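You operate a simulated robot arm through the tools that you are given. There is no shell and no other tool. Be economical: measure what you need, move in short steps, check, and stop when the job is done.

You run a simulated two-armed robot. Do the job below in one go: nothing can be reset, and whatever is moved stays where it is left.

TASK
Wipe up the spill on the steel bench top with the green towel and put it back.

Only the result counts: the job must be done as asked and must still hold three seconds after the hand-in. Knocking over, shifting, dropping, spilling or breaking anything else fails it. Flat cloth is picked up by pressing the open fingertips on it (5 to 10 N) and closing them slowly along it; thin cloth reads only 2 to 8 mm in the jaws.

THE ROBOT
Two 7-joint arms with two-finger grippers on one trunk, on a base that drives. Base frame: it is fixed to the floor where the robot stands at the start and does not move with it; the origin is under the middle of the robot, x ahead of it, y to its left, z up; the surface under the hand at the start is at about z = 860. Readings come in mm, rad, newtons and seconds.
The left shoulder is at the start at [78, 151, 963], the right one opposite. With the tool pointing down near the work surface each hand reaches from about 100 to 780 mm from the robot's upright axis, wherever it stands, measured 20 degrees to its own side. Payload 2.54 kg a hand.
Tool frame (each hand has its own): the origin (TCP) lies between the finger pads and is the grasp point; the fingertips stand 30 mm ahead of it; z points along the fingers, y is the line along which they close. The gripper opens to 116 mm. The gripper's body begins 95 mm behind the TCP.
Orientation is that of the tool frame in the base frame, as a unit quaternion [x, y, z, w]. With the fingers straight down and closing along the base's y, the tool's x points along the base's -x, its y along +y and its z along -z.

THE INTERFACE
- The arms move only by the tool move_arm. It takes "left_deltas", "right_deltas" or both (then of equal length, played together; a hand with none holds still); each is a list of rows, each a list of 7 numbers: the shift along the tool's x, y, z in units of 25 mm (1.0 is 25 mm), then the turn, a rotation vector about the tool's x, y, z in units of 6 degrees (1.0 is 6 degrees), then the gripper command, from -1 (fully open) to 1 (shut), values between in proportion. In form: [[tx, ty, tz, rx, ry, rz, claw], ...]. A call has 1 to 20 rows; each row shifts and turns the commanded pose from where the row before left it, along the tool's axes as they then stand. A call with a number of a shift or a turn outside -1 to 1 is refused whole. Each row takes 0.2 s and may step no farther than 50 mm and 0.15 rad from the row before; otherwise, or with a gripper value out of range, the whole call is refused. A pose out of reach is approached as far as the arm can. The call stops where the force on the tool passes 40 N (or 10 N more than at its start, if that is more) or the arm is blocked; 0.2 s more then pass. The fingers move at their own pace (about 72 mm/s each) and stop on an object; they squeeze with about 36 N. The grip force told is the motor's: it shows also when the fingers shut on nothing. Time passes only in rows, and 0.2 s behind the last, so rows that do not move let the fingers close. The reply holds the time, the measured pose of the TCP, the force on the tool along the base axes, the opening and the grip force, in the units named above and with some noise, with the torque about the TCP (base axes, N m) and any sound that the robot's microphone picked up.
- Cameras (640 x 400 px; columns grow to the right, rows downward): "scene" is now at [161.3, -0.9, 1124.5]; the picture's right is [0.02, -1.00, 0.00], its down [-0.16, -0.00, -0.99] and it looks along [0.99, 0.02, -0.16] (base axes); focal length 244 px, centre (320, 200). "left" rides on the left gripper at [69, 15, -122] in its tool frame; the picture's right is [-0.21, 0.98, 0.00], its down [-0.83, -0.18, -0.53] and it looks along [-0.52, -0.11, 0.85] (tool axes); focal length 251 px, centre (320, 200). "right" rides on the right gripper at [69, -15, -122] in its tool frame; the picture's right is [0.21, 0.98, 0.00], its down [-0.83, 0.18, -0.53] and it looks along [-0.52, 0.11, 0.85] (tool axes); focal length 251 px, centre (320, 200). There is no depth. A picture from a camera that has moved, and an enlarged one, comes with that camera's place and axes in the base frame and with its lens.
- camera(camera): a new picture of that camera. It takes no simulated time.
- raise_lower(by): slides the trunk up (or, below 0, down) by that many mm; the arms and the scene camera ride with it, the base frame stays. It gives what a move gives, with no picture.
- drive_base(legs): drives the robot by 1 to 6 legs, each [ahead, left, turn to the left] in mm, mm and rad, along the robot's own axes; the way and the turn of a leg run together, so that a leg with both is an arc; at most 1500 mm and 3.142 rad a leg. The arms and the cameras ride along, it lands a little off, and it stops where it bumps. It gives what a move gives.
- turn_head(pan, tilt): turns the head with the scene camera to pan (to the left, within 1.396 rad either way) and tilt (down, from -0.506 to 1.204), counted from straight ahead of the robot. It gives what a move gives.
- inspect(camera, box): a new picture of the part [left, top, right, bottom] of that camera's present view, enlarged. It takes no simulated time.
- job_done(): hands the job in; it is judged then, once.

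Go step by step. Nothing tells you exact positions but the pictures and the camera data: compare them with the known pose of the tool, close in by small moves and look again before you grip or let go. The budget is 120 turns and 92 pictures, counting those below and the enlarged ones. Unless the task says otherwise, let go and move clear before handing in.

The tools are called after ">>>" by a JSON object that holds its "api" and its "payload". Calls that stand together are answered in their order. move_arm: Moves the arms, as the interface text tells. Its arguments: {"type":"object","properties":{"left_deltas":{"type":"array"},"right_deltas":{"type":"array"}},"required":[]} The other tools are called the same way: raise_lower (by) slides the trunk up or down; drive_base (legs) drives the base; turn_head (pan, tilt) turns the head that bears the scene camera; camera (camera) takes a picture; inspect (camera, box) takes an enlarged picture of a part of a camera's view; job_done () hands the job in.

At the start:

```text
t: 0.0
left_tool_pos: [415.0, 246.7, 1117.2]
left_tool_rot: [0.0, 1.0, 0.0, 0.0]
left_contact_force: [-0.2, -0.6, 0.2]
left_moment: [-0.02, -0.03, -0.01]
left_finger_gap: 116.0
left_gripper_force: 0.1
right_tool_pos: [379.3, -149.1, 1097.3]
right_tool_rot: [0.0, 1.0, 0.0, 0.001]
right_contact_force: [-0.3, 0.8, -0.1]
right_moment: [0.01, 0.04, -0.01]
right_finger_gap: 116.1
right_gripper_force: 0.1
trunk travel left (down, up): [-200.0, 89.0]
robot x, y, heading: [0.5, -4.1, 0.004]
head pan, tilt: [0.016, 0.162]
```

scene: 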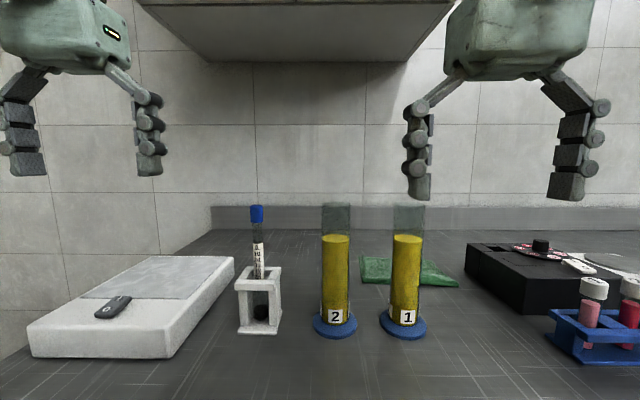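
right: 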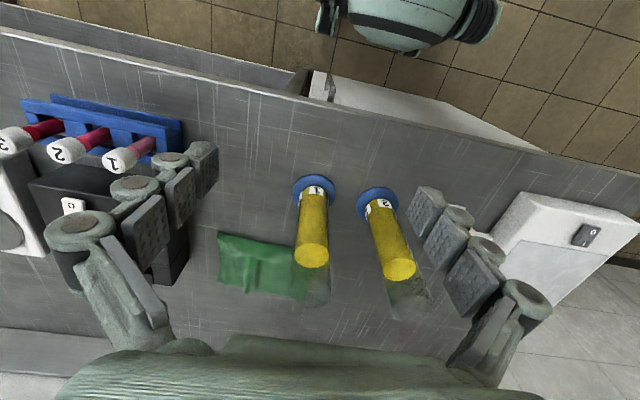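
left: 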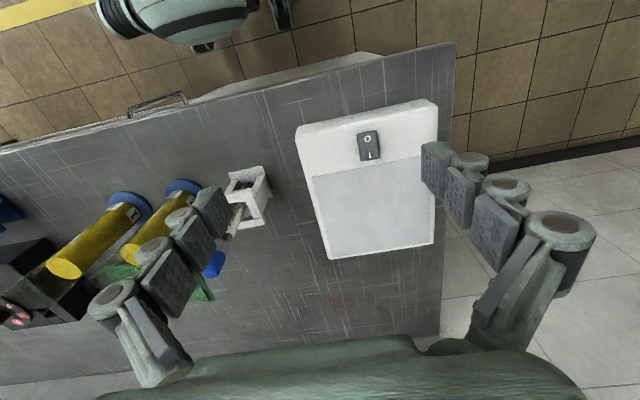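

I see a green towel behind the two yellow cylinders and a faint reddish spot on the bench behind the white hotplate. I look closer at both before moving.

>>> {"api": "inspect", "payload": {"camera": "left", "box": [200, 230, 440, 380]}}

>>> {"api": "inspect", "payload": {"camera": "scene", "box": [180, 190, 500, 390]}}

>>> {"api": "inspect", "payload": {"camera": "right", "box": [180, 160, 440, 340]}}

```text
2.67 times, centred on (320, 305) of left
camera zoom: at [344.8, 261.9, 1239.0], right [0.21, 0.98, 0.0], down [0.83, -0.18, 0.53], along [0.52, -0.11, -0.85], focal length 670 px, centre (320, -80)
```

zoom: 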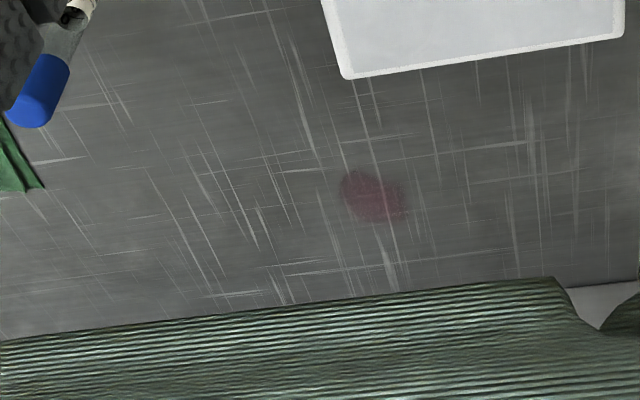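

```text
2.00 times, centred on (340, 290) of scene
camera zoom: at [161.3, -0.9, 1124.5], right [0.02, -1.0, 0.0], down [-0.16, 0.0, -0.99], along [0.99, 0.02, -0.16], focal length 489 px, centre (280, 20)
```

zoom: 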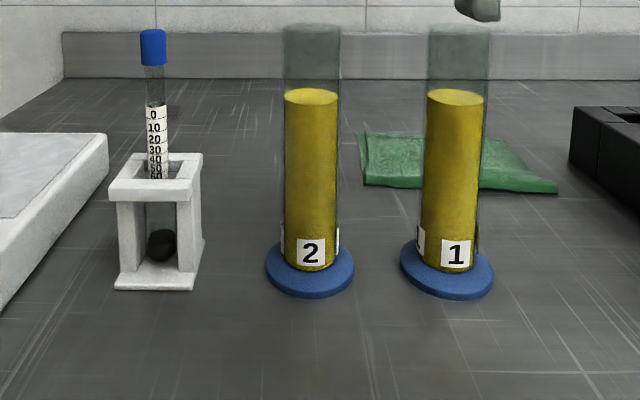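

```text
2.22 times, centred on (310, 250) of right
camera zoom: at [310.8, -164.9, 1220.1], right [-0.21, 0.98, 0.0], down [0.83, 0.18, 0.53], along [0.52, 0.11, -0.85], focal length 559 px, centre (342, 89)
```

zoom: 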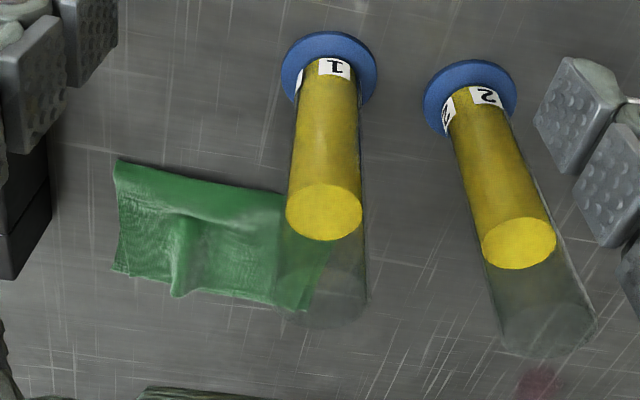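

The spill seems to lie near (870, 190) and the towel around x 640–800, y −290…−100, both on the bench. Next I look down at the bench front to see how far the base can drive in, and around to the right.

>>> {"api": "turn_head", "payload": {"pan": 0.0, "tilt": 0.9}}

>>> {"api": "camera", "payload": {"camera": "scene"}}

>>> {"api": "turn_head", "payload": {"pan": -0.7, "tilt": 0.4}}

>>> {"api": "camera", "payload": {"camera": "scene"}}

```text
t: 1.1
left_tool_pos: [414.5, 246.6, 1117.6]
left_tool_rot: [0.001, 1.0, -0.001, 0.0]
left_contact_force: [0.0, 0.3, 0.6]
left_moment: [-0.01, 0.0, 0.01]
left_finger_gap: 116.0
left_gripper_force: 0.0
right_tool_pos: [379.8, -148.6, 1098.9]
right_tool_rot: [0.0, 1.0, 0.0, 0.0]
right_contact_force: [-0.3, -0.8, 0.3]
right_moment: [0.0, 0.0, -0.01]
right_finger_gap: 116.1
right_gripper_force: 0.1
trunk travel left (down, up): [-200.0, 89.0]
robot x, y, heading: [-1.0, 0.5, 0.001]
head pan, tilt: [0.0, 0.901]
```

```text
85 pictures are left
camera scene: at [144.0, -2.4, 1059.5], right [0.0, -1.0, 0.0], down [-0.78, 0.0, -0.62], along [0.62, 0.0, -0.78], focal length 244 px, centre (320, 200)
```

scene: 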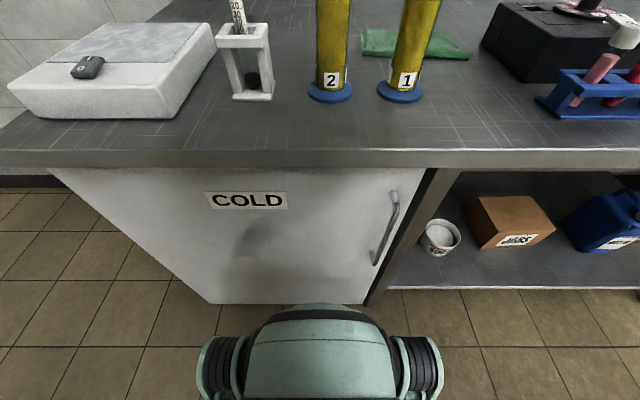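

```text
t: 2.2
left_tool_pos: [413.8, 247.1, 1117.3]
left_tool_rot: [0.0, 1.0, 0.0, 0.0]
left_contact_force: [-0.1, 0.3, 0.1]
left_moment: [-0.05, 0.01, -0.01]
left_finger_gap: 116.0
left_gripper_force: 0.1
right_tool_pos: [379.6, -148.2, 1099.3]
right_tool_rot: [-0.001, 1.0, 0.0, 0.0]
right_contact_force: [0.1, 0.8, -0.4]
right_moment: [0.0, 0.0, -0.01]
right_finger_gap: 116.0
right_gripper_force: 0.1
trunk travel left (down, up): [-200.0, 89.0]
robot x, y, heading: [0.4, -0.6, 0.002]
head pan, tilt: [-0.7, 0.4]
```

```text
84 pictures are left
camera scene: at [139.4, -62.0, 1102.4], right [-0.64, -0.77, 0.0], down [-0.3, 0.25, -0.92], along [0.7, -0.59, -0.39], focal length 244 px, centre (320, 200)
```

scene: 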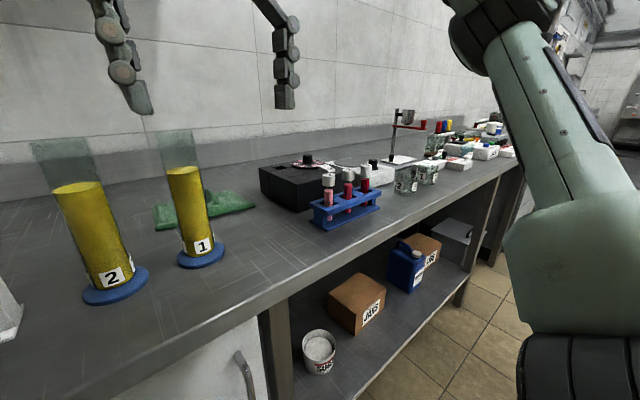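

The base has only about 50–80 mm of room ahead (fridge front at x≈440), so I will turn right to bring the left shoulder forward, and work with the left hand. First I raise the trunk to clear the cylinders (tops ≈1060), shift right, then turn.

>>> {"api": "raise_lower", "payload": {"by": 85}}

>>> {"api": "drive_base", "payload": {"legs": [[0, -320, 0], [0, 0, -0.7]]}}

>>> {"api": "turn_head", "payload": {"pan": 0.6, "tilt": 0.5}}

>>> {"api": "camera", "payload": {"camera": "scene"}}

>>> {"api": "camera", "payload": {"camera": "left"}}

```text
t: 3.4
left_tool_pos: [413.6, 246.1, 1201.3]
left_tool_rot: [0.001, 1.0, 0.001, 0.0]
left_contact_force: [0.4, 0.1, -0.2]
left_moment: [-0.01, -0.01, -0.01]
left_finger_gap: 115.9
left_gripper_force: 0.1
right_tool_pos: [379.7, -147.5, 1183.5]
right_tool_rot: [0.0, 1.0, 0.0, 0.001]
right_contact_force: [-0.6, -0.4, 0.3]
right_moment: [0.01, 0.01, 0.02]
right_finger_gap: 115.7
right_gripper_force: 0.1
trunk travel left (down, up): [-285.0, 4.0]
robot x, y, heading: [1.6, -0.1, -0.001]
head pan, tilt: [-0.7, 0.4]
```

```text
t: 8.9
left_tool_pos: [475.1, -398.5, 1201.7]
left_tool_rot: [0.345, 0.939, 0.0, 0.0]
left_contact_force: [0.6, -0.1, -0.3]
left_moment: [0.02, 0.02, 0.0]
left_finger_gap: 115.8
left_gripper_force: 0.0
right_tool_pos: [193.2, -676.6, 1184.1]
right_tool_rot: [0.345, 0.939, 0.0, 0.0]
right_contact_force: [-0.6, -0.1, 0.0]
right_moment: [0.04, 0.0, -0.02]
right_finger_gap: 116.1
right_gripper_force: 0.2
trunk travel left (down, up): [-285.0, 4.0]
robot x, y, heading: [-3.4, -322.6, -0.695]
head pan, tilt: [-0.7, 0.4]
```

```text
t: 10.4
left_tool_pos: [474.9, -398.7, 1202.1]
left_tool_rot: [0.345, 0.939, 0.0, 0.0]
left_contact_force: [0.5, 0.1, 0.3]
left_moment: [0.02, -0.03, -0.03]
left_finger_gap: 115.7
left_gripper_force: 0.1
right_tool_pos: [193.9, -676.6, 1182.9]
right_tool_rot: [0.345, 0.939, 0.0, 0.0]
right_contact_force: [0.7, 0.0, -1.1]
right_moment: [0.01, 0.03, 0.02]
right_finger_gap: 116.0
right_gripper_force: 0.0
trunk travel left (down, up): [-285.0, 4.0]
robot x, y, heading: [4.7, -317.7, -0.704]
head pan, tilt: [0.6, 0.499]
```

```text
83 pictures are left
camera scene: at [142.8, -374.2, 1178.3], right [-0.1, -0.99, 0.0], down [-0.48, 0.05, -0.88], along [0.87, -0.09, -0.48], focal length 244 px, centre (320, 200)
```

scene: 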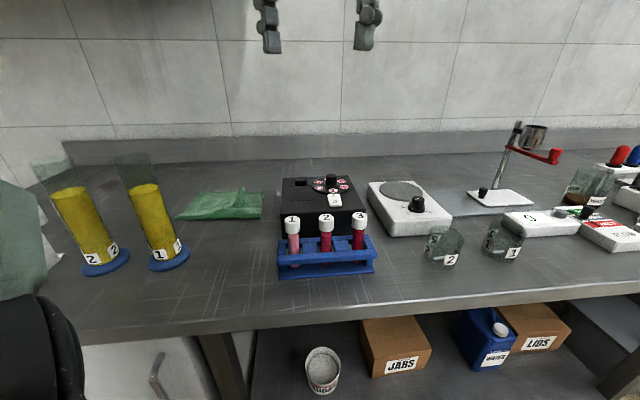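

```text
82 pictures are left
camera left: at [432.2, -341.5, 1324.0], right [0.8, 0.61, 0.0], down [0.51, -0.67, 0.53], along [0.32, -0.42, -0.85], focal length 251 px, centre (320, 200)
```

left: 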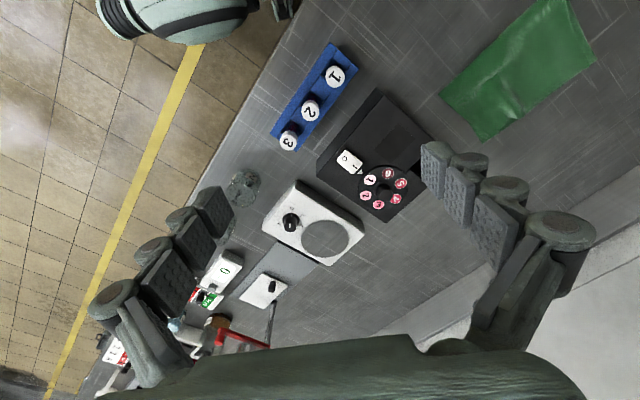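

The pick base position works. I turn the left hand back to base-aligned and carry it over the towel at a safe height.

>>> {"api": "move_arm", "payload": {"left_deltas": [[0, 0, 0, 0, 0, -0.96, -1], [0, 0, 0, 0, 0, -0.96, -1], [0, 0, 0, 0, 0, -0.96, -1], [0, 0, 0, 0, 0, -0.96, -1], [0, 0, 0, 0, 0, -0.96, -1], [0, 0, 0, 0, 0, -0.96, -1], [0, 0, 0, 0, 0, -0.96, -1], [-0.9, 0.65, 0.3, 0, 0, 0, -1], [-0.9, 0.65, 0.3, 0, 0, 0, -1], [-0.9, 0.65, 0.3, 0, 0, 0, -1], [-0.9, 0.65, 0.3, 0, 0, 0, -1], [-0.9, 0.65, 0.3, 0, 0, 0, -1], [-0.9, 0.65, 0.3, 0, 0, 0, -1], [-0.9, 0.65, 0.3, 0, 0, 0, -1], [-0.9, 0.65, 0.3, 0, 0, 0, -1], [-0.9, 0.65, 0.3, 0, 0, 0, -1], [-0.9, 0.65, 0.3, 0, 0, 0, -1]]}}

>>> {"api": "camera", "payload": {"camera": "left"}}

>>> {"api": "camera", "payload": {"camera": "scene"}}

```text
t: 14.0
left_tool_pos: [700.0, -236.1, 1126.4]
left_tool_rot: [0.0, 1.0, -0.001, 0.0]
left_contact_force: [0.9, 0.0, -0.5]
left_moment: [-0.01, -0.02, 0.05]
left_finger_gap: 115.9
left_gripper_force: 0.2
right_tool_pos: [193.1, -676.9, 1184.2]
right_tool_rot: [0.345, 0.939, 0.0, 0.0]
right_contact_force: [0.5, 0.0, 0.9]
right_moment: [0.03, 0.02, -0.01]
right_finger_gap: 116.1
right_gripper_force: 0.1
trunk travel left (down, up): [-285.0, 4.0]
robot x, y, heading: [0.7, -316.6, -0.701]
head pan, tilt: [0.6, 0.499]
```

```text
81 pictures are left
camera left: at [630.9, -220.2, 1248.6], right [0.21, 0.98, 0.0], down [0.83, -0.18, 0.53], along [0.52, -0.12, -0.85], focal length 251 px, centre (320, 200)
```

left: 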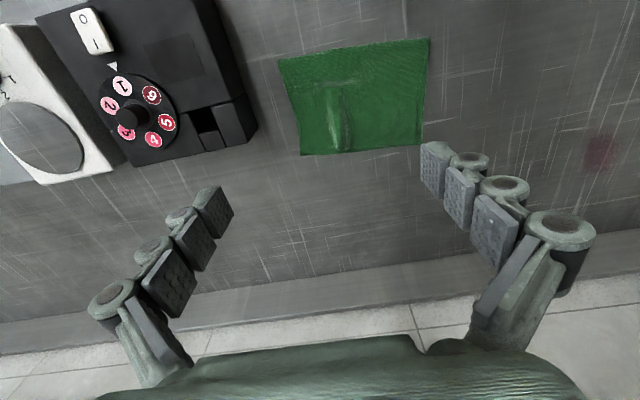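

```text
80 pictures are left
camera scene: at [143.2, -374.0, 1178.2], right [-0.1, -0.99, 0.0], down [-0.48, 0.05, -0.88], along [0.87, -0.09, -0.48], focal length 244 px, centre (320, 200)
```

scene: 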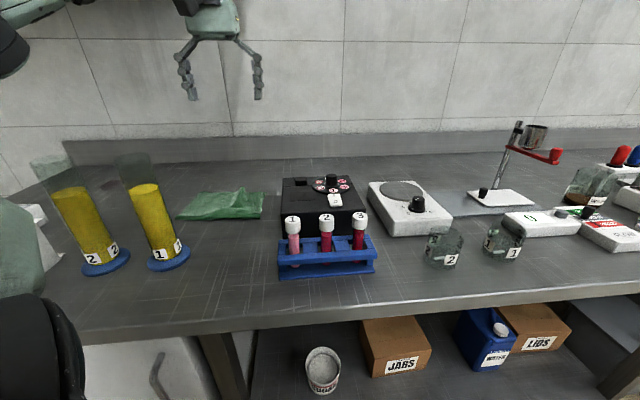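

Towel corners come out at about (636,−280), (656,−83), (801,−93), (777,−285), with a ridge along x at y≈−222; the spill is at about (877,195). I descend over the ridge with half-open fingers.

>>> {"api": "move_arm", "payload": {"left_deltas": [[-0.6, 0.4, 0.5, 0, 0, 0, 0], [-0.6, 0.4, 1, 0, 0, 0, 0], [0, 0, 1, 0, 0, 0, 0], [0, 0, 1, 0, 0, 0, 0], [0, 0, 1, 0, 0, 0, 0], [0, 0, 1, 0, 0, 0, 0], [0, 0, 1, 0, 0, 0, 0], [0, 0, 1, 0, 0, 0, 0], [0, 0, 0.6, 0, 0, 0, 0], [0, 0, 0.2, 0, 0, 0, 0], [0, 0, 0, 0, 0, 0, 0]]}}

>>> {"api": "camera", "payload": {"camera": "left"}}

>>> {"api": "camera", "payload": {"camera": "scene"}}

```text
t: 16.6
left_tool_pos: [703.0, -229.3, 980.0]
left_tool_rot: [-0.001, 0.999, -0.005, 0.04]
left_contact_force: [-0.1, 0.0, -0.7]
left_moment: [-0.03, -0.06, -0.01]
left_finger_gap: 57.9
left_gripper_force: 0.0
right_tool_pos: [155.6, -692.9, 1191.8]
right_tool_rot: [0.342, 0.939, 0.017, 0.017]
right_contact_force: [-0.2, 0.9, -0.1]
right_moment: [0.03, -0.05, 0.01]
right_finger_gap: 116.0
right_gripper_force: 0.1
trunk travel left (down, up): [-285.0, 4.0]
robot x, y, heading: [0.8, -321.8, -0.698]
head pan, tilt: [0.6, 0.499]
stopped in row 11 (left hand): the arm was blocked; the commanded pose is now the measured one
```

```text
79 pictures are left
camera left: at [624.9, -212.6, 1095.6], right [0.21, 0.98, 0.01], down [0.78, -0.17, 0.6], along [0.59, -0.12, -0.8], focal length 251 px, centre (320, 200)
```

left: 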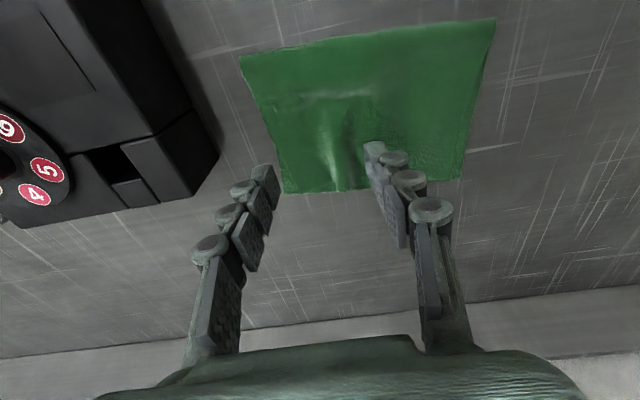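

```text
78 pictures are left
camera scene: at [103.3, -390.9, 1191.5], right [-0.1, -0.99, -0.02], down [-0.44, 0.07, -0.9], along [0.89, -0.08, -0.44], focal length 244 px, centre (320, 200)
```

scene: 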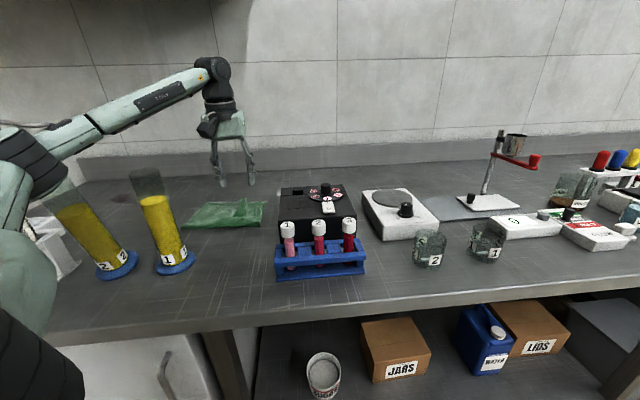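

The arm got blocked while the fingers were still high, and the robot tilted back slightly: the low elbow is likely resting on the bench edge. I lift straight away and look.

>>> {"api": "move_arm", "payload": {"left_deltas": [[0, 0, -1, 0, 0, 0, 0], [0, 0, -1, 0, 0, 0, 0], [0, 0, -1, 0, 0, 0, 0], [0, 0, -1, 0, 0, 0, 0]]}}

>>> {"api": "turn_head", "payload": {"pan": 1.2, "tilt": 0.6}}

>>> {"api": "camera", "payload": {"camera": "scene"}}

```text
t: 17.6
left_tool_pos: [730.6, -217.4, 1020.8]
left_tool_rot: [0.001, 1.0, -0.005, 0.006]
left_contact_force: [-0.6, -0.5, 0.4]
left_moment: [0.04, -0.02, 0.0]
left_finger_gap: 57.7
left_gripper_force: 0.2
right_tool_pos: [192.9, -678.4, 1179.8]
right_tool_rot: [0.346, 0.938, 0.001, 0.0]
right_contact_force: [-1.1, -0.5, 0.0]
right_moment: [0.04, 0.0, 0.03]
right_finger_gap: 115.6
right_gripper_force: 0.0
trunk travel left (down, up): [-285.0, 4.0]
robot x, y, heading: [1.3, -318.8, -0.7]
head pan, tilt: [0.6, 0.499]
```

```text
t: 18.6
left_tool_pos: [728.5, -215.7, 1027.5]
left_tool_rot: [0.0, 1.0, -0.006, 0.008]
left_contact_force: [-0.1, 0.3, 0.5]
left_moment: [0.02, -0.01, 0.02]
left_finger_gap: 57.9
left_gripper_force: 0.0
right_tool_pos: [194.2, -677.1, 1183.8]
right_tool_rot: [0.345, 0.939, 0.0, 0.0]
right_contact_force: [0.9, 0.5, -0.5]
right_moment: [0.02, -0.02, 0.02]
right_finger_gap: 115.9
right_gripper_force: 0.1
trunk travel left (down, up): [-285.0, 4.0]
robot x, y, heading: [3.3, -317.6, -0.706]
head pan, tilt: [1.201, 0.6]
```

```text
77 pictures are left
camera scene: at [129.8, -322.7, 1169.2], right [0.48, -0.88, 0.0], down [-0.5, -0.27, -0.83], along [0.73, 0.39, -0.56], focal length 244 px, centre (320, 200)
```

scene: 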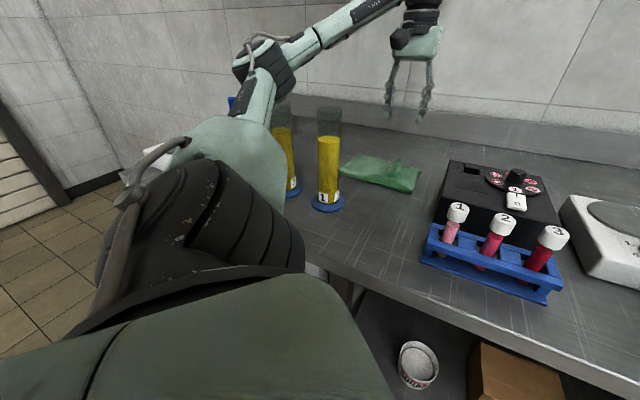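

Hand is free again and nothing looks toppled, but the elbow bulges left over the cylinders. I'll lift, move the base back and right so that the arm comes straight from the right of cylinder 1, then check the cylinders.

>>> {"api": "move_arm", "payload": {"left_deltas": [[0, 0, -1, 0, 0, 0, 0], [0, 0, -1, 0, 0, 0, 0], [0, 0, -1, 0, 0, 0, 0], [0, 0, -1, 0, 0, 0, 0]]}}

>>> {"api": "drive_base", "payload": {"legs": [[13, -117, 0]]}}

>>> {"api": "turn_head", "payload": {"pan": 0.9, "tilt": 0.5}}

>>> {"api": "camera", "payload": {"camera": "scene"}}

```text
t: 19.6
left_tool_pos: [727.0, -215.5, 1128.4]
left_tool_rot: [-0.001, 1.0, -0.007, 0.008]
left_contact_force: [0.0, -0.4, 0.1]
left_moment: [-0.03, -0.01, -0.01]
left_finger_gap: 58.1
left_gripper_force: 0.1
right_tool_pos: [193.1, -677.1, 1183.7]
right_tool_rot: [0.344, 0.939, 0.0, 0.001]
right_contact_force: [-0.4, 0.4, -0.3]
right_moment: [0.01, -0.02, -0.03]
right_finger_gap: 115.8
right_gripper_force: 0.0
trunk travel left (down, up): [-285.0, 4.0]
robot x, y, heading: [1.3, -318.6, -0.703]
head pan, tilt: [1.201, 0.6]
```

```text
t: 21.4
left_tool_pos: [662.8, -312.5, 1127.5]
left_tool_rot: [0.0, 1.0, -0.006, 0.008]
left_contact_force: [0.4, -0.1, 0.0]
left_moment: [0.03, 0.0, -0.01]
left_finger_gap: 58.0
left_gripper_force: 0.1
right_tool_pos: [127.5, -774.4, 1183.3]
right_tool_rot: [0.345, 0.939, -0.001, 0.0]
right_contact_force: [-0.8, -0.2, -0.7]
right_moment: [0.0, -0.03, 0.03]
right_finger_gap: 116.1
right_gripper_force: 0.1
trunk travel left (down, up): [-285.0, 4.0]
robot x, y, heading: [-66.2, -417.0, -0.705]
head pan, tilt: [1.201, 0.6]
```

```text
t: 22.2
left_tool_pos: [663.7, -313.0, 1126.6]
left_tool_rot: [0.0, 1.0, -0.008, 0.008]
left_contact_force: [0.1, -0.2, -1.0]
left_moment: [0.04, -0.01, -0.02]
left_finger_gap: 57.7
left_gripper_force: 0.1
right_tool_pos: [128.0, -774.5, 1183.6]
right_tool_rot: [0.345, 0.939, -0.001, 0.0]
right_contact_force: [-0.5, -0.2, -0.2]
right_moment: [0.03, 0.03, -0.03]
right_finger_gap: 116.2
right_gripper_force: 0.0
trunk travel left (down, up): [-285.0, 4.0]
robot x, y, heading: [-65.3, -414.8, -0.706]
head pan, tilt: [0.901, 0.499]
```

```text
76 pictures are left
camera scene: at [75.6, -444.6, 1178.2], right [0.2, -0.98, 0.0], down [-0.47, -0.09, -0.88], along [0.86, 0.17, -0.48], focal length 244 px, centre (320, 200)
```

scene: 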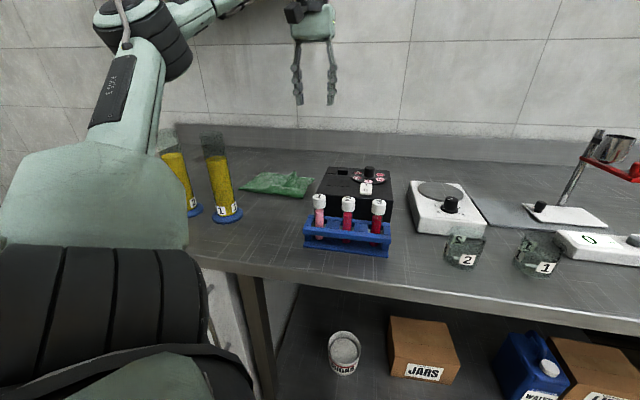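

Both cylinders stand where they were. Now I stretch the arm out over the ridge and look at how the elbow lies.

>>> {"api": "move_arm", "payload": {"left_deltas": [[-0.67, 0.98, 0, 0, 0, 0, 0], [-0.67, 0.98, 0, 0, 0, 0, 0], [-0.67, 0.98, 0, 0, 0, 0, 0], [-0.67, 0.98, 0, 0, 0, 0, 0], [0, 0, 0, 0, 0, 0, 0]]}}

>>> {"api": "camera", "payload": {"camera": "scene"}}

```text
t: 23.4
left_tool_pos: [729.5, -214.6, 1126.6]
left_tool_rot: [0.001, 1.0, -0.007, 0.009]
left_contact_force: [-0.7, 0.3, -0.8]
left_moment: [0.0, 0.03, -0.03]
left_finger_gap: 57.7
left_gripper_force: 0.1
right_tool_pos: [127.4, -774.6, 1184.0]
right_tool_rot: [0.345, 0.939, 0.001, 0.0]
right_contact_force: [-0.7, 0.3, 0.3]
right_moment: [-0.03, 0.03, 0.01]
right_finger_gap: 116.0
right_gripper_force: 0.0
trunk travel left (down, up): [-285.0, 4.0]
robot x, y, heading: [-67.9, -418.2, -0.703]
head pan, tilt: [0.901, 0.499]
```

```text
75 pictures are left
camera scene: at [75.4, -444.6, 1178.3], right [0.2, -0.98, 0.0], down [-0.47, -0.09, -0.88], along [0.86, 0.17, -0.48], focal length 244 px, centre (320, 200)
```

scene: 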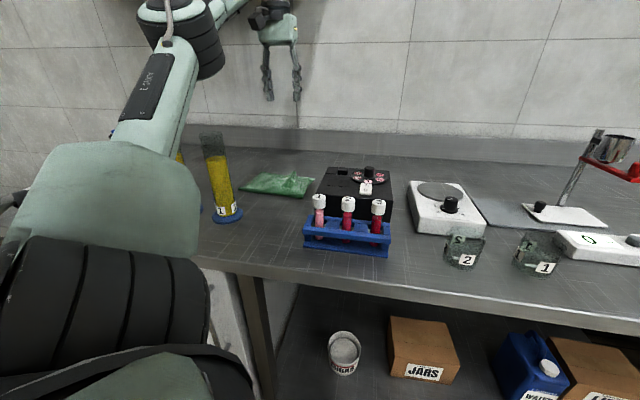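

The elbow is now at roughly (370,−230,1205), right of and in front of cylinder 1. I descend in stages.

>>> {"api": "move_arm", "payload": {"left_deltas": [[0, 0, 0.8, 0, 0, 0, 0], [0, 0, 0.8, 0, 0, 0, 0], [0, 0, 0.8, 0, 0, 0, 0], [0, 0, 0.8, 0, 0, 0, 0], [0, 0, 0.8, 0, 0, 0, 0], [0, 0, 0.8, 0, 0, 0, 0], [0, 0, 0, 0, 0, 0, 0]]}}

>>> {"api": "camera", "payload": {"camera": "scene"}}

```text
t: 25.0
left_tool_pos: [731.7, -215.7, 1007.7]
left_tool_rot: [0.001, 1.0, -0.007, 0.009]
left_contact_force: [-0.4, -0.7, 0.3]
left_moment: [0.01, -0.02, -0.01]
left_finger_gap: 58.0
left_gripper_force: 0.0
right_tool_pos: [127.4, -773.5, 1183.5]
right_tool_rot: [0.344, 0.939, 0.0, 0.0]
right_contact_force: [-0.5, 0.0, -0.3]
right_moment: [0.02, -0.03, -0.01]
right_finger_gap: 116.3
right_gripper_force: 0.1
trunk travel left (down, up): [-285.0, 4.0]
robot x, y, heading: [-66.7, -417.6, -0.702]
head pan, tilt: [0.901, 0.499]
```

```text
74 pictures are left
camera scene: at [75.5, -444.8, 1178.3], right [0.2, -0.98, 0.0], down [-0.47, -0.09, -0.88], along [0.86, 0.17, -0.48], focal length 244 px, centre (320, 200)
```

scene: 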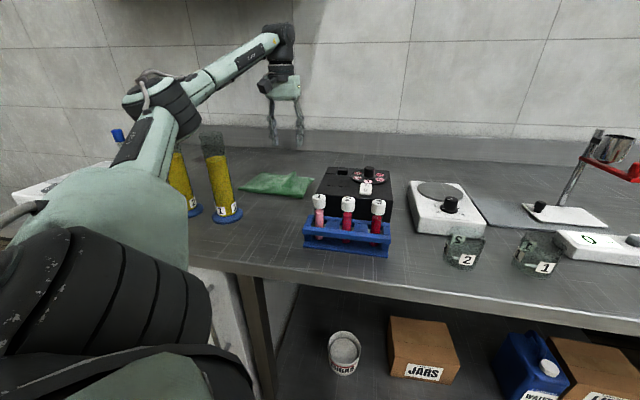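

While descending, the elbow swings down and left towards cylinder 1, so I don't trust this. I lift a bit, shift the base another 110 mm to the right, and re-approach.

>>> {"api": "move_arm", "payload": {"left_deltas": [[0, 0, -1, 0, 0, 0, 0], [0, 0, -1, 0, 0, 0, 0], [0, 0, -1, 0, 0, 0, 0], [0, 0, -1, 0, 0, 0, 0]]}}

>>> {"api": "drive_base", "payload": {"legs": [[94, -65, 0]]}}

>>> {"api": "move_arm", "payload": {"left_deltas": [[0.24, 0.9, 0, 0, 0, 0, 0], [0.24, 0.9, 0, 0, 0, 0, 0], [0.24, 0.9, 0, 0, 0, 0, 0], [0.24, 0.9, 0, 0, 0, 0, 0], [0.24, 0.8, 0, 0, 0, 0, 0], [0, 0, 0.8, 0, 0, 0, 0], [0, 0, 0.8, 0, 0, 0, 0], [0, 0, 0.8, 0, 0, 0, 0], [0, 0, 0.8, 0, 0, 0, 0], [0, 0, 0.8, 0, 0, 0, 0], [0, 0, 0, 0, 0, 0, 0]]}}

>>> {"api": "camera", "payload": {"camera": "scene"}}

```text
t: 26.0
left_tool_pos: [730.0, -216.2, 1108.8]
left_tool_rot: [0.0, 1.0, -0.007, 0.009]
left_contact_force: [0.4, -0.4, 0.7]
left_moment: [-0.02, -0.01, 0.02]
left_finger_gap: 57.7
left_gripper_force: 0.1
right_tool_pos: [128.0, -774.6, 1183.9]
right_tool_rot: [0.345, 0.939, 0.001, 0.0]
right_contact_force: [-0.8, -0.6, 0.5]
right_moment: [0.01, 0.0, 0.02]
right_finger_gap: 115.8
right_gripper_force: 0.0
trunk travel left (down, up): [-285.0, 4.0]
robot x, y, heading: [-65.3, -418.4, -0.702]
head pan, tilt: [0.901, 0.499]
```

```text
t: 27.3
left_tool_pos: [760.7, -326.7, 1106.7]
left_tool_rot: [0.001, 1.0, -0.007, 0.008]
left_contact_force: [-0.4, -0.3, 0.0]
left_moment: [0.05, -0.01, -0.01]
left_finger_gap: 57.8
left_gripper_force: 0.1
right_tool_pos: [156.0, -885.2, 1182.9]
right_tool_rot: [0.345, 0.939, 0.001, 0.0]
right_contact_force: [-0.8, -0.8, 0.5]
right_moment: [0.03, 0.01, 0.01]
right_finger_gap: 115.8
right_gripper_force: 0.1
trunk travel left (down, up): [-285.0, 4.0]
robot x, y, heading: [-37.8, -525.2, -0.705]
head pan, tilt: [0.901, 0.499]
```

```text
t: 29.7
left_tool_pos: [741.5, -262.2, 1005.5]
left_tool_rot: [0.0, 1.0, -0.006, 0.009]
left_contact_force: [0.4, -0.3, -0.3]
left_moment: [0.01, 0.02, 0.01]
left_finger_gap: 58.3
left_gripper_force: 0.0
left hand out of reach, approached as far as the arm can: row 4, 5
right_tool_pos: [156.8, -884.6, 1184.5]
right_tool_rot: [0.346, 0.938, 0.001, 0.001]
right_contact_force: [0.0, -0.1, 0.1]
right_moment: [0.01, -0.01, 0.0]
right_finger_gap: 116.1
right_gripper_force: 0.1
trunk travel left (down, up): [-285.0, 4.0]
robot x, y, heading: [-40.6, -527.8, -0.705]
head pan, tilt: [0.901, 0.499]
```

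```text
73 pictures are left
camera scene: at [104.5, -554.8, 1178.3], right [0.19, -0.98, 0.0], down [-0.47, -0.09, -0.88], along [0.86, 0.17, -0.48], focal length 244 px, centre (320, 200)
```

scene: 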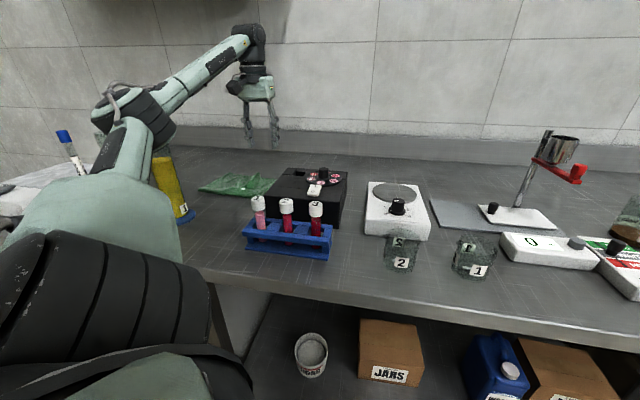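

The arm now runs well right of cylinder 1. I continue down and slightly left to the ridge, stopping just above the cloth.

>>> {"api": "move_arm", "payload": {"left_deltas": [[0, 0.1, 0.8, 0, 0, 0, 0], [0, 0.2, 0.8, 0, 0, 0, 0], [0, 0.3, 0.8, 0, 0, 0, 0], [0, 0.4, 0.6, 0, 0, 0, 0], [0.2, 0.4, 0.4, 0, 0, 0, 0], [0.2, 0.2, 0, 0, 0, 0, 0], [0, 0, 0, 0, 0, 0, 0]]}}

>>> {"api": "camera", "payload": {"camera": "scene"}}

>>> {"api": "camera", "payload": {"camera": "left"}}

```text
t: 31.3
left_tool_pos: [732.3, -222.9, 918.6]
left_tool_rot: [0.0, 1.0, -0.008, 0.008]
left_contact_force: [0.6, 0.0, -0.3]
left_moment: [0.02, 0.01, 0.06]
left_finger_gap: 57.8
left_gripper_force: 0.0
right_tool_pos: [157.0, -885.2, 1182.8]
right_tool_rot: [0.346, 0.938, 0.0, 0.0]
right_contact_force: [-1.2, 0.3, 0.5]
right_moment: [0.0, -0.01, 0.05]
right_finger_gap: 116.1
right_gripper_force: 0.0
trunk travel left (down, up): [-285.0, 4.0]
robot x, y, heading: [-36.3, -522.9, -0.703]
head pan, tilt: [0.901, 0.499]
```

```text
72 pictures are left
camera scene: at [104.6, -554.7, 1178.3], right [0.19, -0.98, 0.0], down [-0.47, -0.09, -0.88], along [0.86, 0.17, -0.48], focal length 244 px, centre (320, 200)
```

scene: 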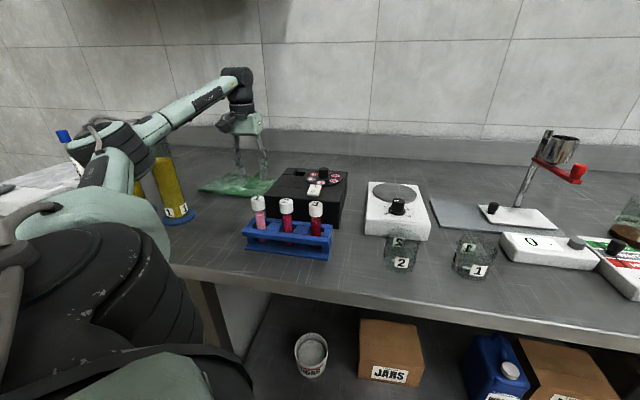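

```text
71 pictures are left
camera left: at [661.5, -205.3, 1039.4], right [0.22, 0.98, -0.01], down [0.82, -0.17, 0.55], along [0.54, -0.13, -0.83], focal length 251 px, centre (320, 200)
```

left: 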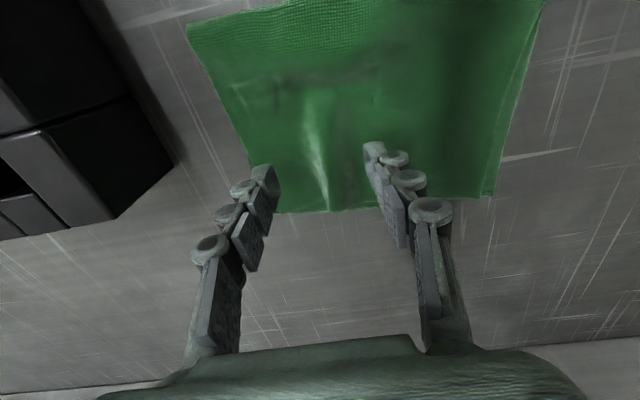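

The ridge lies centred between the fingers and the elbow is clear. I press down gently in fine steps.

>>> {"api": "move_arm", "payload": {"left_deltas": [[0, 0, 0.3, 0, 0, 0, 0], [0, 0, 0.3, 0, 0, 0, 0], [0, 0, 0.3, 0, 0, 0, 0], [0, 0, 0.1, 0, 0, 0, 0], [0, 0, 0, 0, 0, 0, 0]]}}

```text
t: 32.5
left_tool_pos: [733.0, -223.2, 894.7]
left_tool_rot: [0.0, 1.0, -0.007, 0.009]
left_contact_force: [-0.6, 0.0, 0.0]
left_moment: [0.05, 0.05, -0.01]
left_finger_gap: 57.8
left_gripper_force: 0.0
right_tool_pos: [157.3, -884.5, 1184.1]
right_tool_rot: [0.346, 0.938, 0.0, 0.0]
right_contact_force: [0.1, -0.6, 1.3]
right_moment: [0.01, -0.02, -0.04]
right_finger_gap: 116.0
right_gripper_force: 0.0
trunk travel left (down, up): [-285.0, 4.0]
robot x, y, heading: [-37.6, -524.6, -0.703]
head pan, tilt: [0.901, 0.499]
```

>>> {"api": "move_arm", "payload": {"left_deltas": [[0, 0, 0.06, 0, 0, 0, 0], [0, 0, 0.06, 0, 0, 0, 0], [0, 0, 0, 0, 0, 0, 0]]}}

```text
t: 33.3
left_tool_pos: [733.2, -224.0, 890.1]
left_tool_rot: [0.0, 1.0, -0.007, 0.008]
left_contact_force: [-0.3, 0.8, 0.8]
left_moment: [0.02, -0.02, 0.0]
left_finger_gap: 58.2
left_gripper_force: 0.1
right_tool_pos: [156.8, -884.6, 1182.9]
right_tool_rot: [0.345, 0.938, 0.0, 0.0]
right_contact_force: [-0.4, 0.2, -0.4]
right_moment: [-0.01, -0.03, 0.03]
right_finger_gap: 116.0
right_gripper_force: 0.1
trunk travel left (down, up): [-285.0, 4.0]
robot x, y, heading: [-34.8, -522.0, -0.706]
head pan, tilt: [0.901, 0.499]
```

No contact yet at TCP z 890; I go on in 1 mm steps.

>>> {"api": "move_arm", "payload": {"left_deltas": [[0, 0, 0.05, 0, 0, 0, 0], [0, 0, 0.05, 0, 0, 0, 0], [0, 0, 0, 0, 0, 0, 0]]}}

```text
t: 34.1
left_tool_pos: [732.4, -222.2, 889.0]
left_tool_rot: [0.0, 1.0, -0.007, 0.009]
left_contact_force: [0.5, 0.3, 9.1]
left_moment: [0.29, -0.02, -0.11]
left_finger_gap: 58.9
left_gripper_force: 1.2
right_tool_pos: [155.6, -884.4, 1184.0]
right_tool_rot: [0.345, 0.938, 0.001, 0.001]
right_contact_force: [-1.1, 0.3, 0.6]
right_moment: [0.01, 0.01, 0.01]
right_finger_gap: 116.1
right_gripper_force: 0.1
trunk travel left (down, up): [-285.0, 4.0]
robot x, y, heading: [-39.6, -523.5, -0.705]
head pan, tilt: [0.901, 0.499]
```

Contact at 9 N. I close the fingers slowly along the cloth.

>>> {"api": "move_arm", "payload": {"left_deltas": [[0, 0, 0, 0, 0, 0, 0.08], [0, 0, 0, 0, 0, 0, 0.16], [0, 0, 0, 0, 0, 0, 0.24], [0, 0, 0, 0, 0, 0, 0.32], [0, 0, 0, 0, 0, 0, 0.4], [0, 0, 0, 0, 0, 0, 0.48], [0, 0, 0, 0, 0, 0, 0.56], [0, 0, 0, 0, 0, 0, 0.64], [0, 0, 0, 0, 0, 0, 0.72], [0, 0, 0, 0, 0, 0, 0.8], [0, 0, 0, 0, 0, 0, 0.88], [0, 0, 0, 0, 0, 0, 0.96], [0, 0, 0, 0, 0, 0, 1], [0, 0, 0, 0, 0, 0, 1], [0, 0, 0, 0, 0, 0, 1], [0, 0, 0, 0, 0, 0, 1]]}}

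>>> {"api": "camera", "payload": {"camera": "left"}}

```text
t: 37.5
left_tool_pos: [732.4, -223.7, 889.5]
left_tool_rot: [0.0, 1.0, -0.008, 0.01]
left_contact_force: [0.0, -0.1, 7.4]
left_moment: [0.06, -0.02, -0.01]
left_finger_gap: 4.6
left_gripper_force: 33.5
right_tool_pos: [155.0, -884.9, 1184.2]
right_tool_rot: [0.345, 0.939, 0.001, 0.001]
right_contact_force: [-0.4, -0.5, -0.7]
right_moment: [0.0, -0.01, -0.01]
right_finger_gap: 115.8
right_gripper_force: 0.1
trunk travel left (down, up): [-285.0, 4.0]
robot x, y, heading: [-34.2, -527.8, -0.704]
head pan, tilt: [0.901, 0.499]
```

```text
70 pictures are left
camera left: at [661.4, -206.4, 1010.4], right [0.22, 0.98, -0.01], down [0.82, -0.17, 0.55], along [0.54, -0.13, -0.83], focal length 251 px, centre (320, 200)
```

left: 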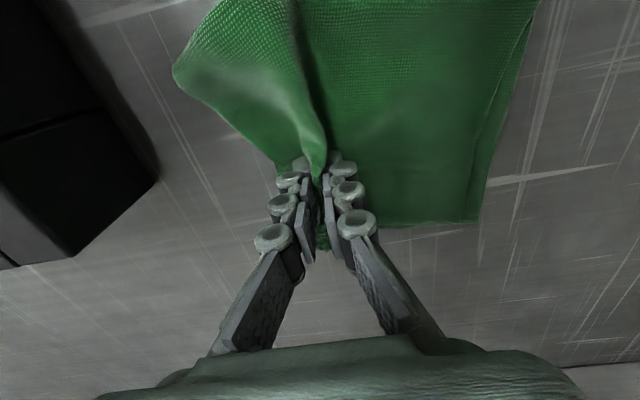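

The cloth is held (4.6 mm). I lift it straight up slowly and check the hold.

>>> {"api": "move_arm", "payload": {"left_deltas": [[0, 0, -0.4, 0, 0, 0, 1], [0, 0, -0.6, 0, 0, 0, 1], [0, 0, -0.7, 0, 0, 0, 1], [0, 0, -0.8, 0, 0, 0, 1], [0, 0, -0.8, 0, 0, 0, 1], [0, 0, -0.8, 0, 0, 0, 1], [0, 0, 0, 0, 0, 0, 1]]}}

>>> {"api": "camera", "payload": {"camera": "scene"}}

>>> {"api": "camera", "payload": {"camera": "left"}}

```text
t: 39.1
left_tool_pos: [730.6, -222.2, 991.9]
left_tool_rot: [0.001, 1.0, -0.007, 0.009]
left_contact_force: [-1.1, -0.4, -0.8]
left_moment: [-0.01, -0.01, 0.01]
left_finger_gap: 6.5
left_gripper_force: 37.0
right_tool_pos: [155.0, -884.8, 1183.4]
right_tool_rot: [0.345, 0.939, 0.0, 0.001]
right_contact_force: [-1.1, 0.0, -0.4]
right_moment: [-0.01, -0.05, -0.02]
right_finger_gap: 116.3
right_gripper_force: 0.0
trunk travel left (down, up): [-285.0, 4.0]
robot x, y, heading: [-40.8, -524.6, -0.707]
head pan, tilt: [0.901, 0.499]
```

```text
69 pictures are left
camera scene: at [103.2, -554.8, 1178.5], right [0.19, -0.98, 0.0], down [-0.47, -0.09, -0.88], along [0.86, 0.17, -0.48], focal length 244 px, centre (320, 200)
```

scene: 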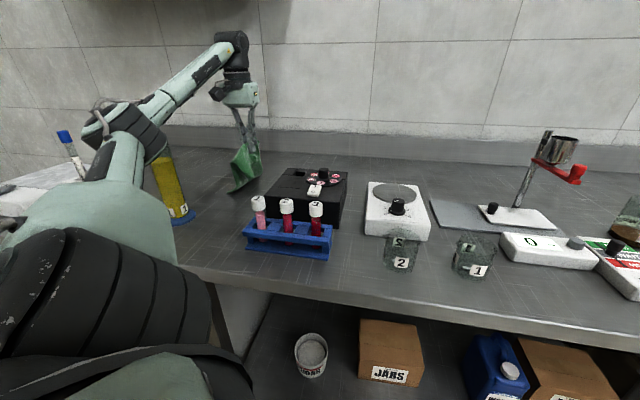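

```text
68 pictures are left
camera left: at [659.0, -204.9, 1112.6], right [0.22, 0.98, -0.01], down [0.82, -0.17, 0.55], along [0.54, -0.13, -0.83], focal length 251 px, centre (320, 200)
```

left: 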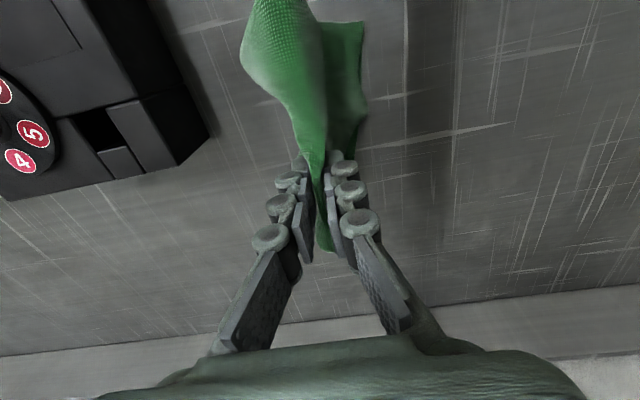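

Towel held. I drive the base slightly closer, so the arm can lift higher, and raise the hand well above everything.

>>> {"api": "drive_base", "payload": {"legs": [[54, 45, 0]]}}

>>> {"api": "move_arm", "payload": {"left_deltas": [[0.3, 0, -0.8, 0, 0, 0, 1], [0.3, 0, -0.8, 0, 0, 0, 1], [0.3, 0, -0.8, 0, 0, 0, 1], [0.3, 0, -0.8, 0, 0, 0, 1], [0.3, 0, -0.8, 0, 0, 0, 1], [0, 0, 0, 0, 0, 0, 1]]}}

>>> {"api": "camera", "payload": {"camera": "scene"}}

```text
t: 40.3
left_tool_pos: [794.1, -224.8, 990.5]
left_tool_rot: [0.001, 1.0, -0.007, 0.009]
left_contact_force: [0.5, 0.7, 3.3]
left_moment: [0.3, -0.05, 0.03]
left_finger_gap: 4.3
left_gripper_force: 39.0
right_tool_pos: [219.7, -885.3, 1183.4]
right_tool_rot: [0.344, 0.939, 0.0, 0.001]
right_contact_force: [-0.4, 0.1, 1.0]
right_moment: [0.02, -0.04, 0.02]
right_finger_gap: 115.8
right_gripper_force: 0.0
trunk travel left (down, up): [-285.0, 4.0]
robot x, y, heading: [29.3, -525.5, -0.709]
head pan, tilt: [0.901, 0.499]
stopped in leg 1: the robot was blocked; the commanded pose is now the measured one
```

```text
t: 41.7
left_tool_pos: [778.2, -225.1, 1084.6]
left_tool_rot: [0.001, 1.0, -0.007, 0.009]
left_contact_force: [-0.7, -0.5, -0.3]
left_moment: [0.0, -0.02, -0.01]
left_finger_gap: 6.1
left_gripper_force: 32.7
left hand out of reach, approached as far as the arm can: row 3, 4, 5
right_tool_pos: [218.8, -885.5, 1183.8]
right_tool_rot: [0.345, 0.939, 0.0, 0.0]
right_contact_force: [0.0, 0.1, 0.3]
right_moment: [-0.04, 0.03, 0.02]
right_finger_gap: 116.0
right_gripper_force: 0.0
trunk travel left (down, up): [-285.0, 4.0]
robot x, y, heading: [24.2, -525.9, -0.702]
head pan, tilt: [0.901, 0.499]
```

```text
67 pictures are left
camera scene: at [167.4, -555.4, 1178.3], right [0.2, -0.98, 0.0], down [-0.47, -0.09, -0.88], along [0.86, 0.17, -0.48], focal length 244 px, centre (320, 200)
```

scene: 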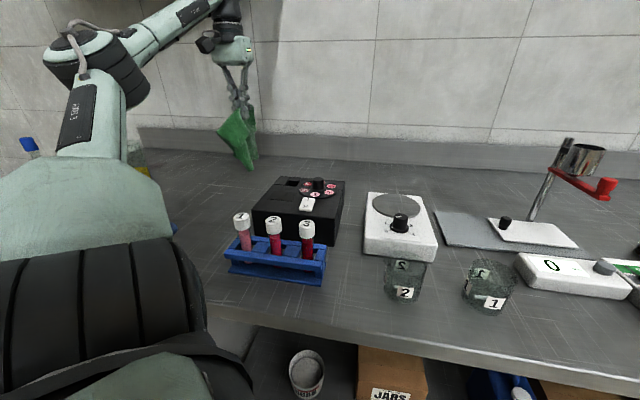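

The base touched at x≈27, so that is its limit; I back off slightly and drive left along the bench with the towel held high behind the cylinders.

>>> {"api": "drive_base", "payload": {"legs": [[-237, 270, 0], [-237, 270, 0]]}}

>>> {"api": "turn_head", "payload": {"pan": 0.7, "tilt": 0.5}}

>>> {"api": "camera", "payload": {"camera": "scene"}}

>>> {"api": "camera", "payload": {"camera": "left"}}

```text
t: 45.6
left_tool_pos: [777.0, 152.4, 1085.3]
left_tool_rot: [0.007, 1.0, -0.006, 0.008]
left_contact_force: [-0.7, 0.9, -2.9]
left_moment: [-0.07, 0.0, -0.01]
left_finger_gap: 5.6
left_gripper_force: 38.9
right_tool_pos: [209.3, -500.5, 1182.6]
right_tool_rot: [0.35, 0.937, 0.0, 0.001]
right_contact_force: [0.8, -0.2, -0.4]
right_moment: [0.02, -0.03, 0.03]
right_finger_gap: 116.0
right_gripper_force: 0.1
trunk travel left (down, up): [-285.0, 4.0]
robot x, y, heading: [15.4, -138.4, -0.718]
head pan, tilt: [0.901, 0.499]
stopped in leg 2: the robot was blocked; the commanded pose is now the measured one
```

```text
t: 46.3
left_tool_pos: [776.5, 152.8, 1083.3]
left_tool_rot: [0.006, 1.0, -0.007, 0.008]
left_contact_force: [0.1, 0.3, -0.3]
left_moment: [-0.05, 0.0, 0.0]
left_finger_gap: 6.0
left_gripper_force: 32.3
right_tool_pos: [208.9, -501.0, 1182.3]
right_tool_rot: [0.35, 0.937, 0.0, -0.001]
right_contact_force: [0.1, -0.7, -0.4]
right_moment: [-0.01, 0.01, 0.03]
right_finger_gap: 115.7
right_gripper_force: 0.1
trunk travel left (down, up): [-285.0, 4.0]
robot x, y, heading: [20.5, -140.7, -0.716]
head pan, tilt: [0.7, 0.499]
```

```text
66 pictures are left
camera scene: at [162.4, -188.7, 1178.3], right [-0.02, -1.0, 0.0], down [-0.48, 0.01, -0.88], along [0.88, -0.01, -0.48], focal length 244 px, centre (320, 200)
```

scene: 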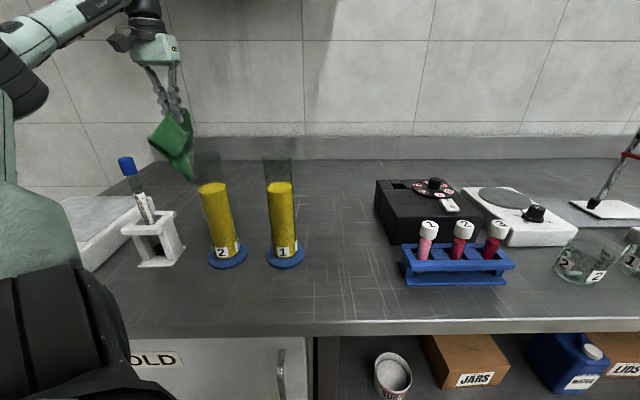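

```text
65 pictures are left
camera left: at [706.1, 170.5, 1204.6], right [0.23, 0.97, -0.01], down [0.81, -0.18, 0.55], along [0.53, -0.13, -0.84], focal length 251 px, centre (320, 200)
```

left: 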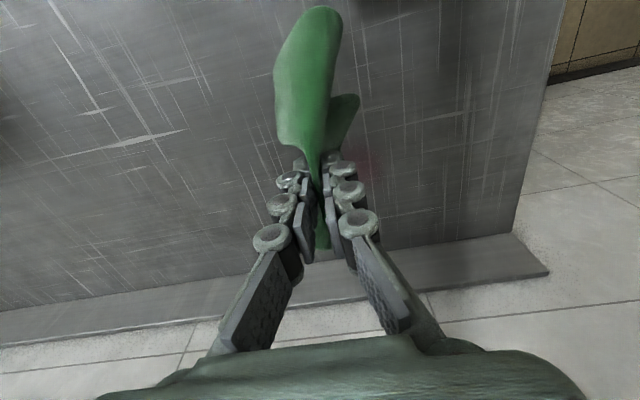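

The robot was blocked at y≈−139. I look down at the base and up at the arm to see against what.

>>> {"api": "turn_head", "payload": {"pan": 0.7, "tilt": 1.15}}

>>> {"api": "camera", "payload": {"camera": "scene"}}

>>> {"api": "turn_head", "payload": {"pan": 1.2, "tilt": 0.0}}

>>> {"api": "camera", "payload": {"camera": "scene"}}

```text
t: 47.4
left_tool_pos: [775.8, 152.9, 1083.8]
left_tool_rot: [0.006, 1.0, -0.007, 0.008]
left_contact_force: [-0.9, 2.0, 0.4]
left_moment: [0.14, -0.03, -0.01]
left_finger_gap: 1.7
left_gripper_force: 26.8
right_tool_pos: [209.8, -500.3, 1182.7]
right_tool_rot: [0.35, 0.937, 0.0, 0.0]
right_contact_force: [-0.2, 0.1, 0.1]
right_moment: [-0.01, -0.01, 0.01]
right_finger_gap: 116.0
right_gripper_force: 0.2
trunk travel left (down, up): [-285.0, 4.0]
robot x, y, heading: [18.4, -144.0, -0.714]
head pan, tilt: [0.7, 1.15]
```

```text
64 pictures are left
camera scene: at [131.0, -188.3, 1127.5], right [-0.02, -1.0, 0.0], down [-0.91, 0.02, -0.41], along [0.41, -0.01, -0.91], focal length 244 px, centre (320, 200)
```

scene: 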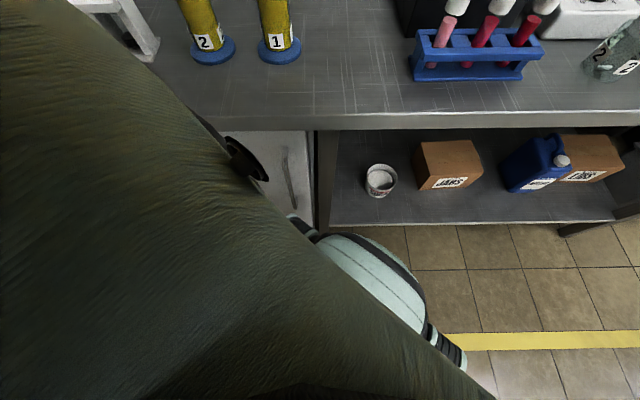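

```text
t: 48.7
left_tool_pos: [776.9, 151.8, 1084.3]
left_tool_rot: [0.006, 1.0, -0.007, 0.008]
left_contact_force: [0.1, 0.2, -0.1]
left_moment: [0.02, -0.02, 0.01]
left_finger_gap: 4.4
left_gripper_force: 31.1
right_tool_pos: [209.4, -501.1, 1183.2]
right_tool_rot: [0.35, 0.937, 0.001, 0.0]
right_contact_force: [0.3, -0.3, -0.2]
right_moment: [0.03, -0.03, 0.0]
right_finger_gap: 116.0
right_gripper_force: 0.0
trunk travel left (down, up): [-285.0, 4.0]
robot x, y, heading: [19.7, -138.9, -0.719]
head pan, tilt: [1.201, 0.0]
```

```text
63 pictures are left
camera scene: at [151.1, -145.4, 1224.4], right [0.46, -0.89, 0.0], down [0.0, 0.0, -1.0], along [0.89, 0.46, 0.0], focal length 244 px, centre (320, 200)
```

scene: 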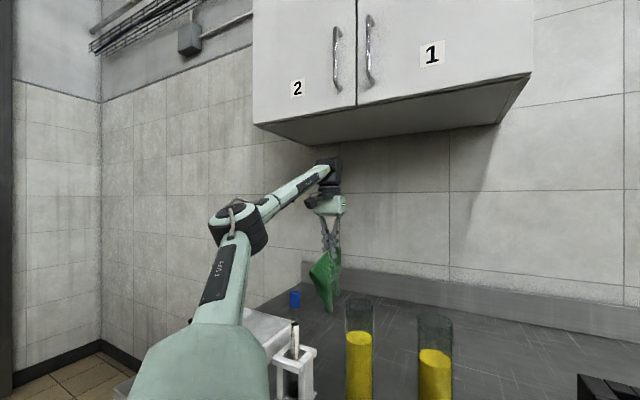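

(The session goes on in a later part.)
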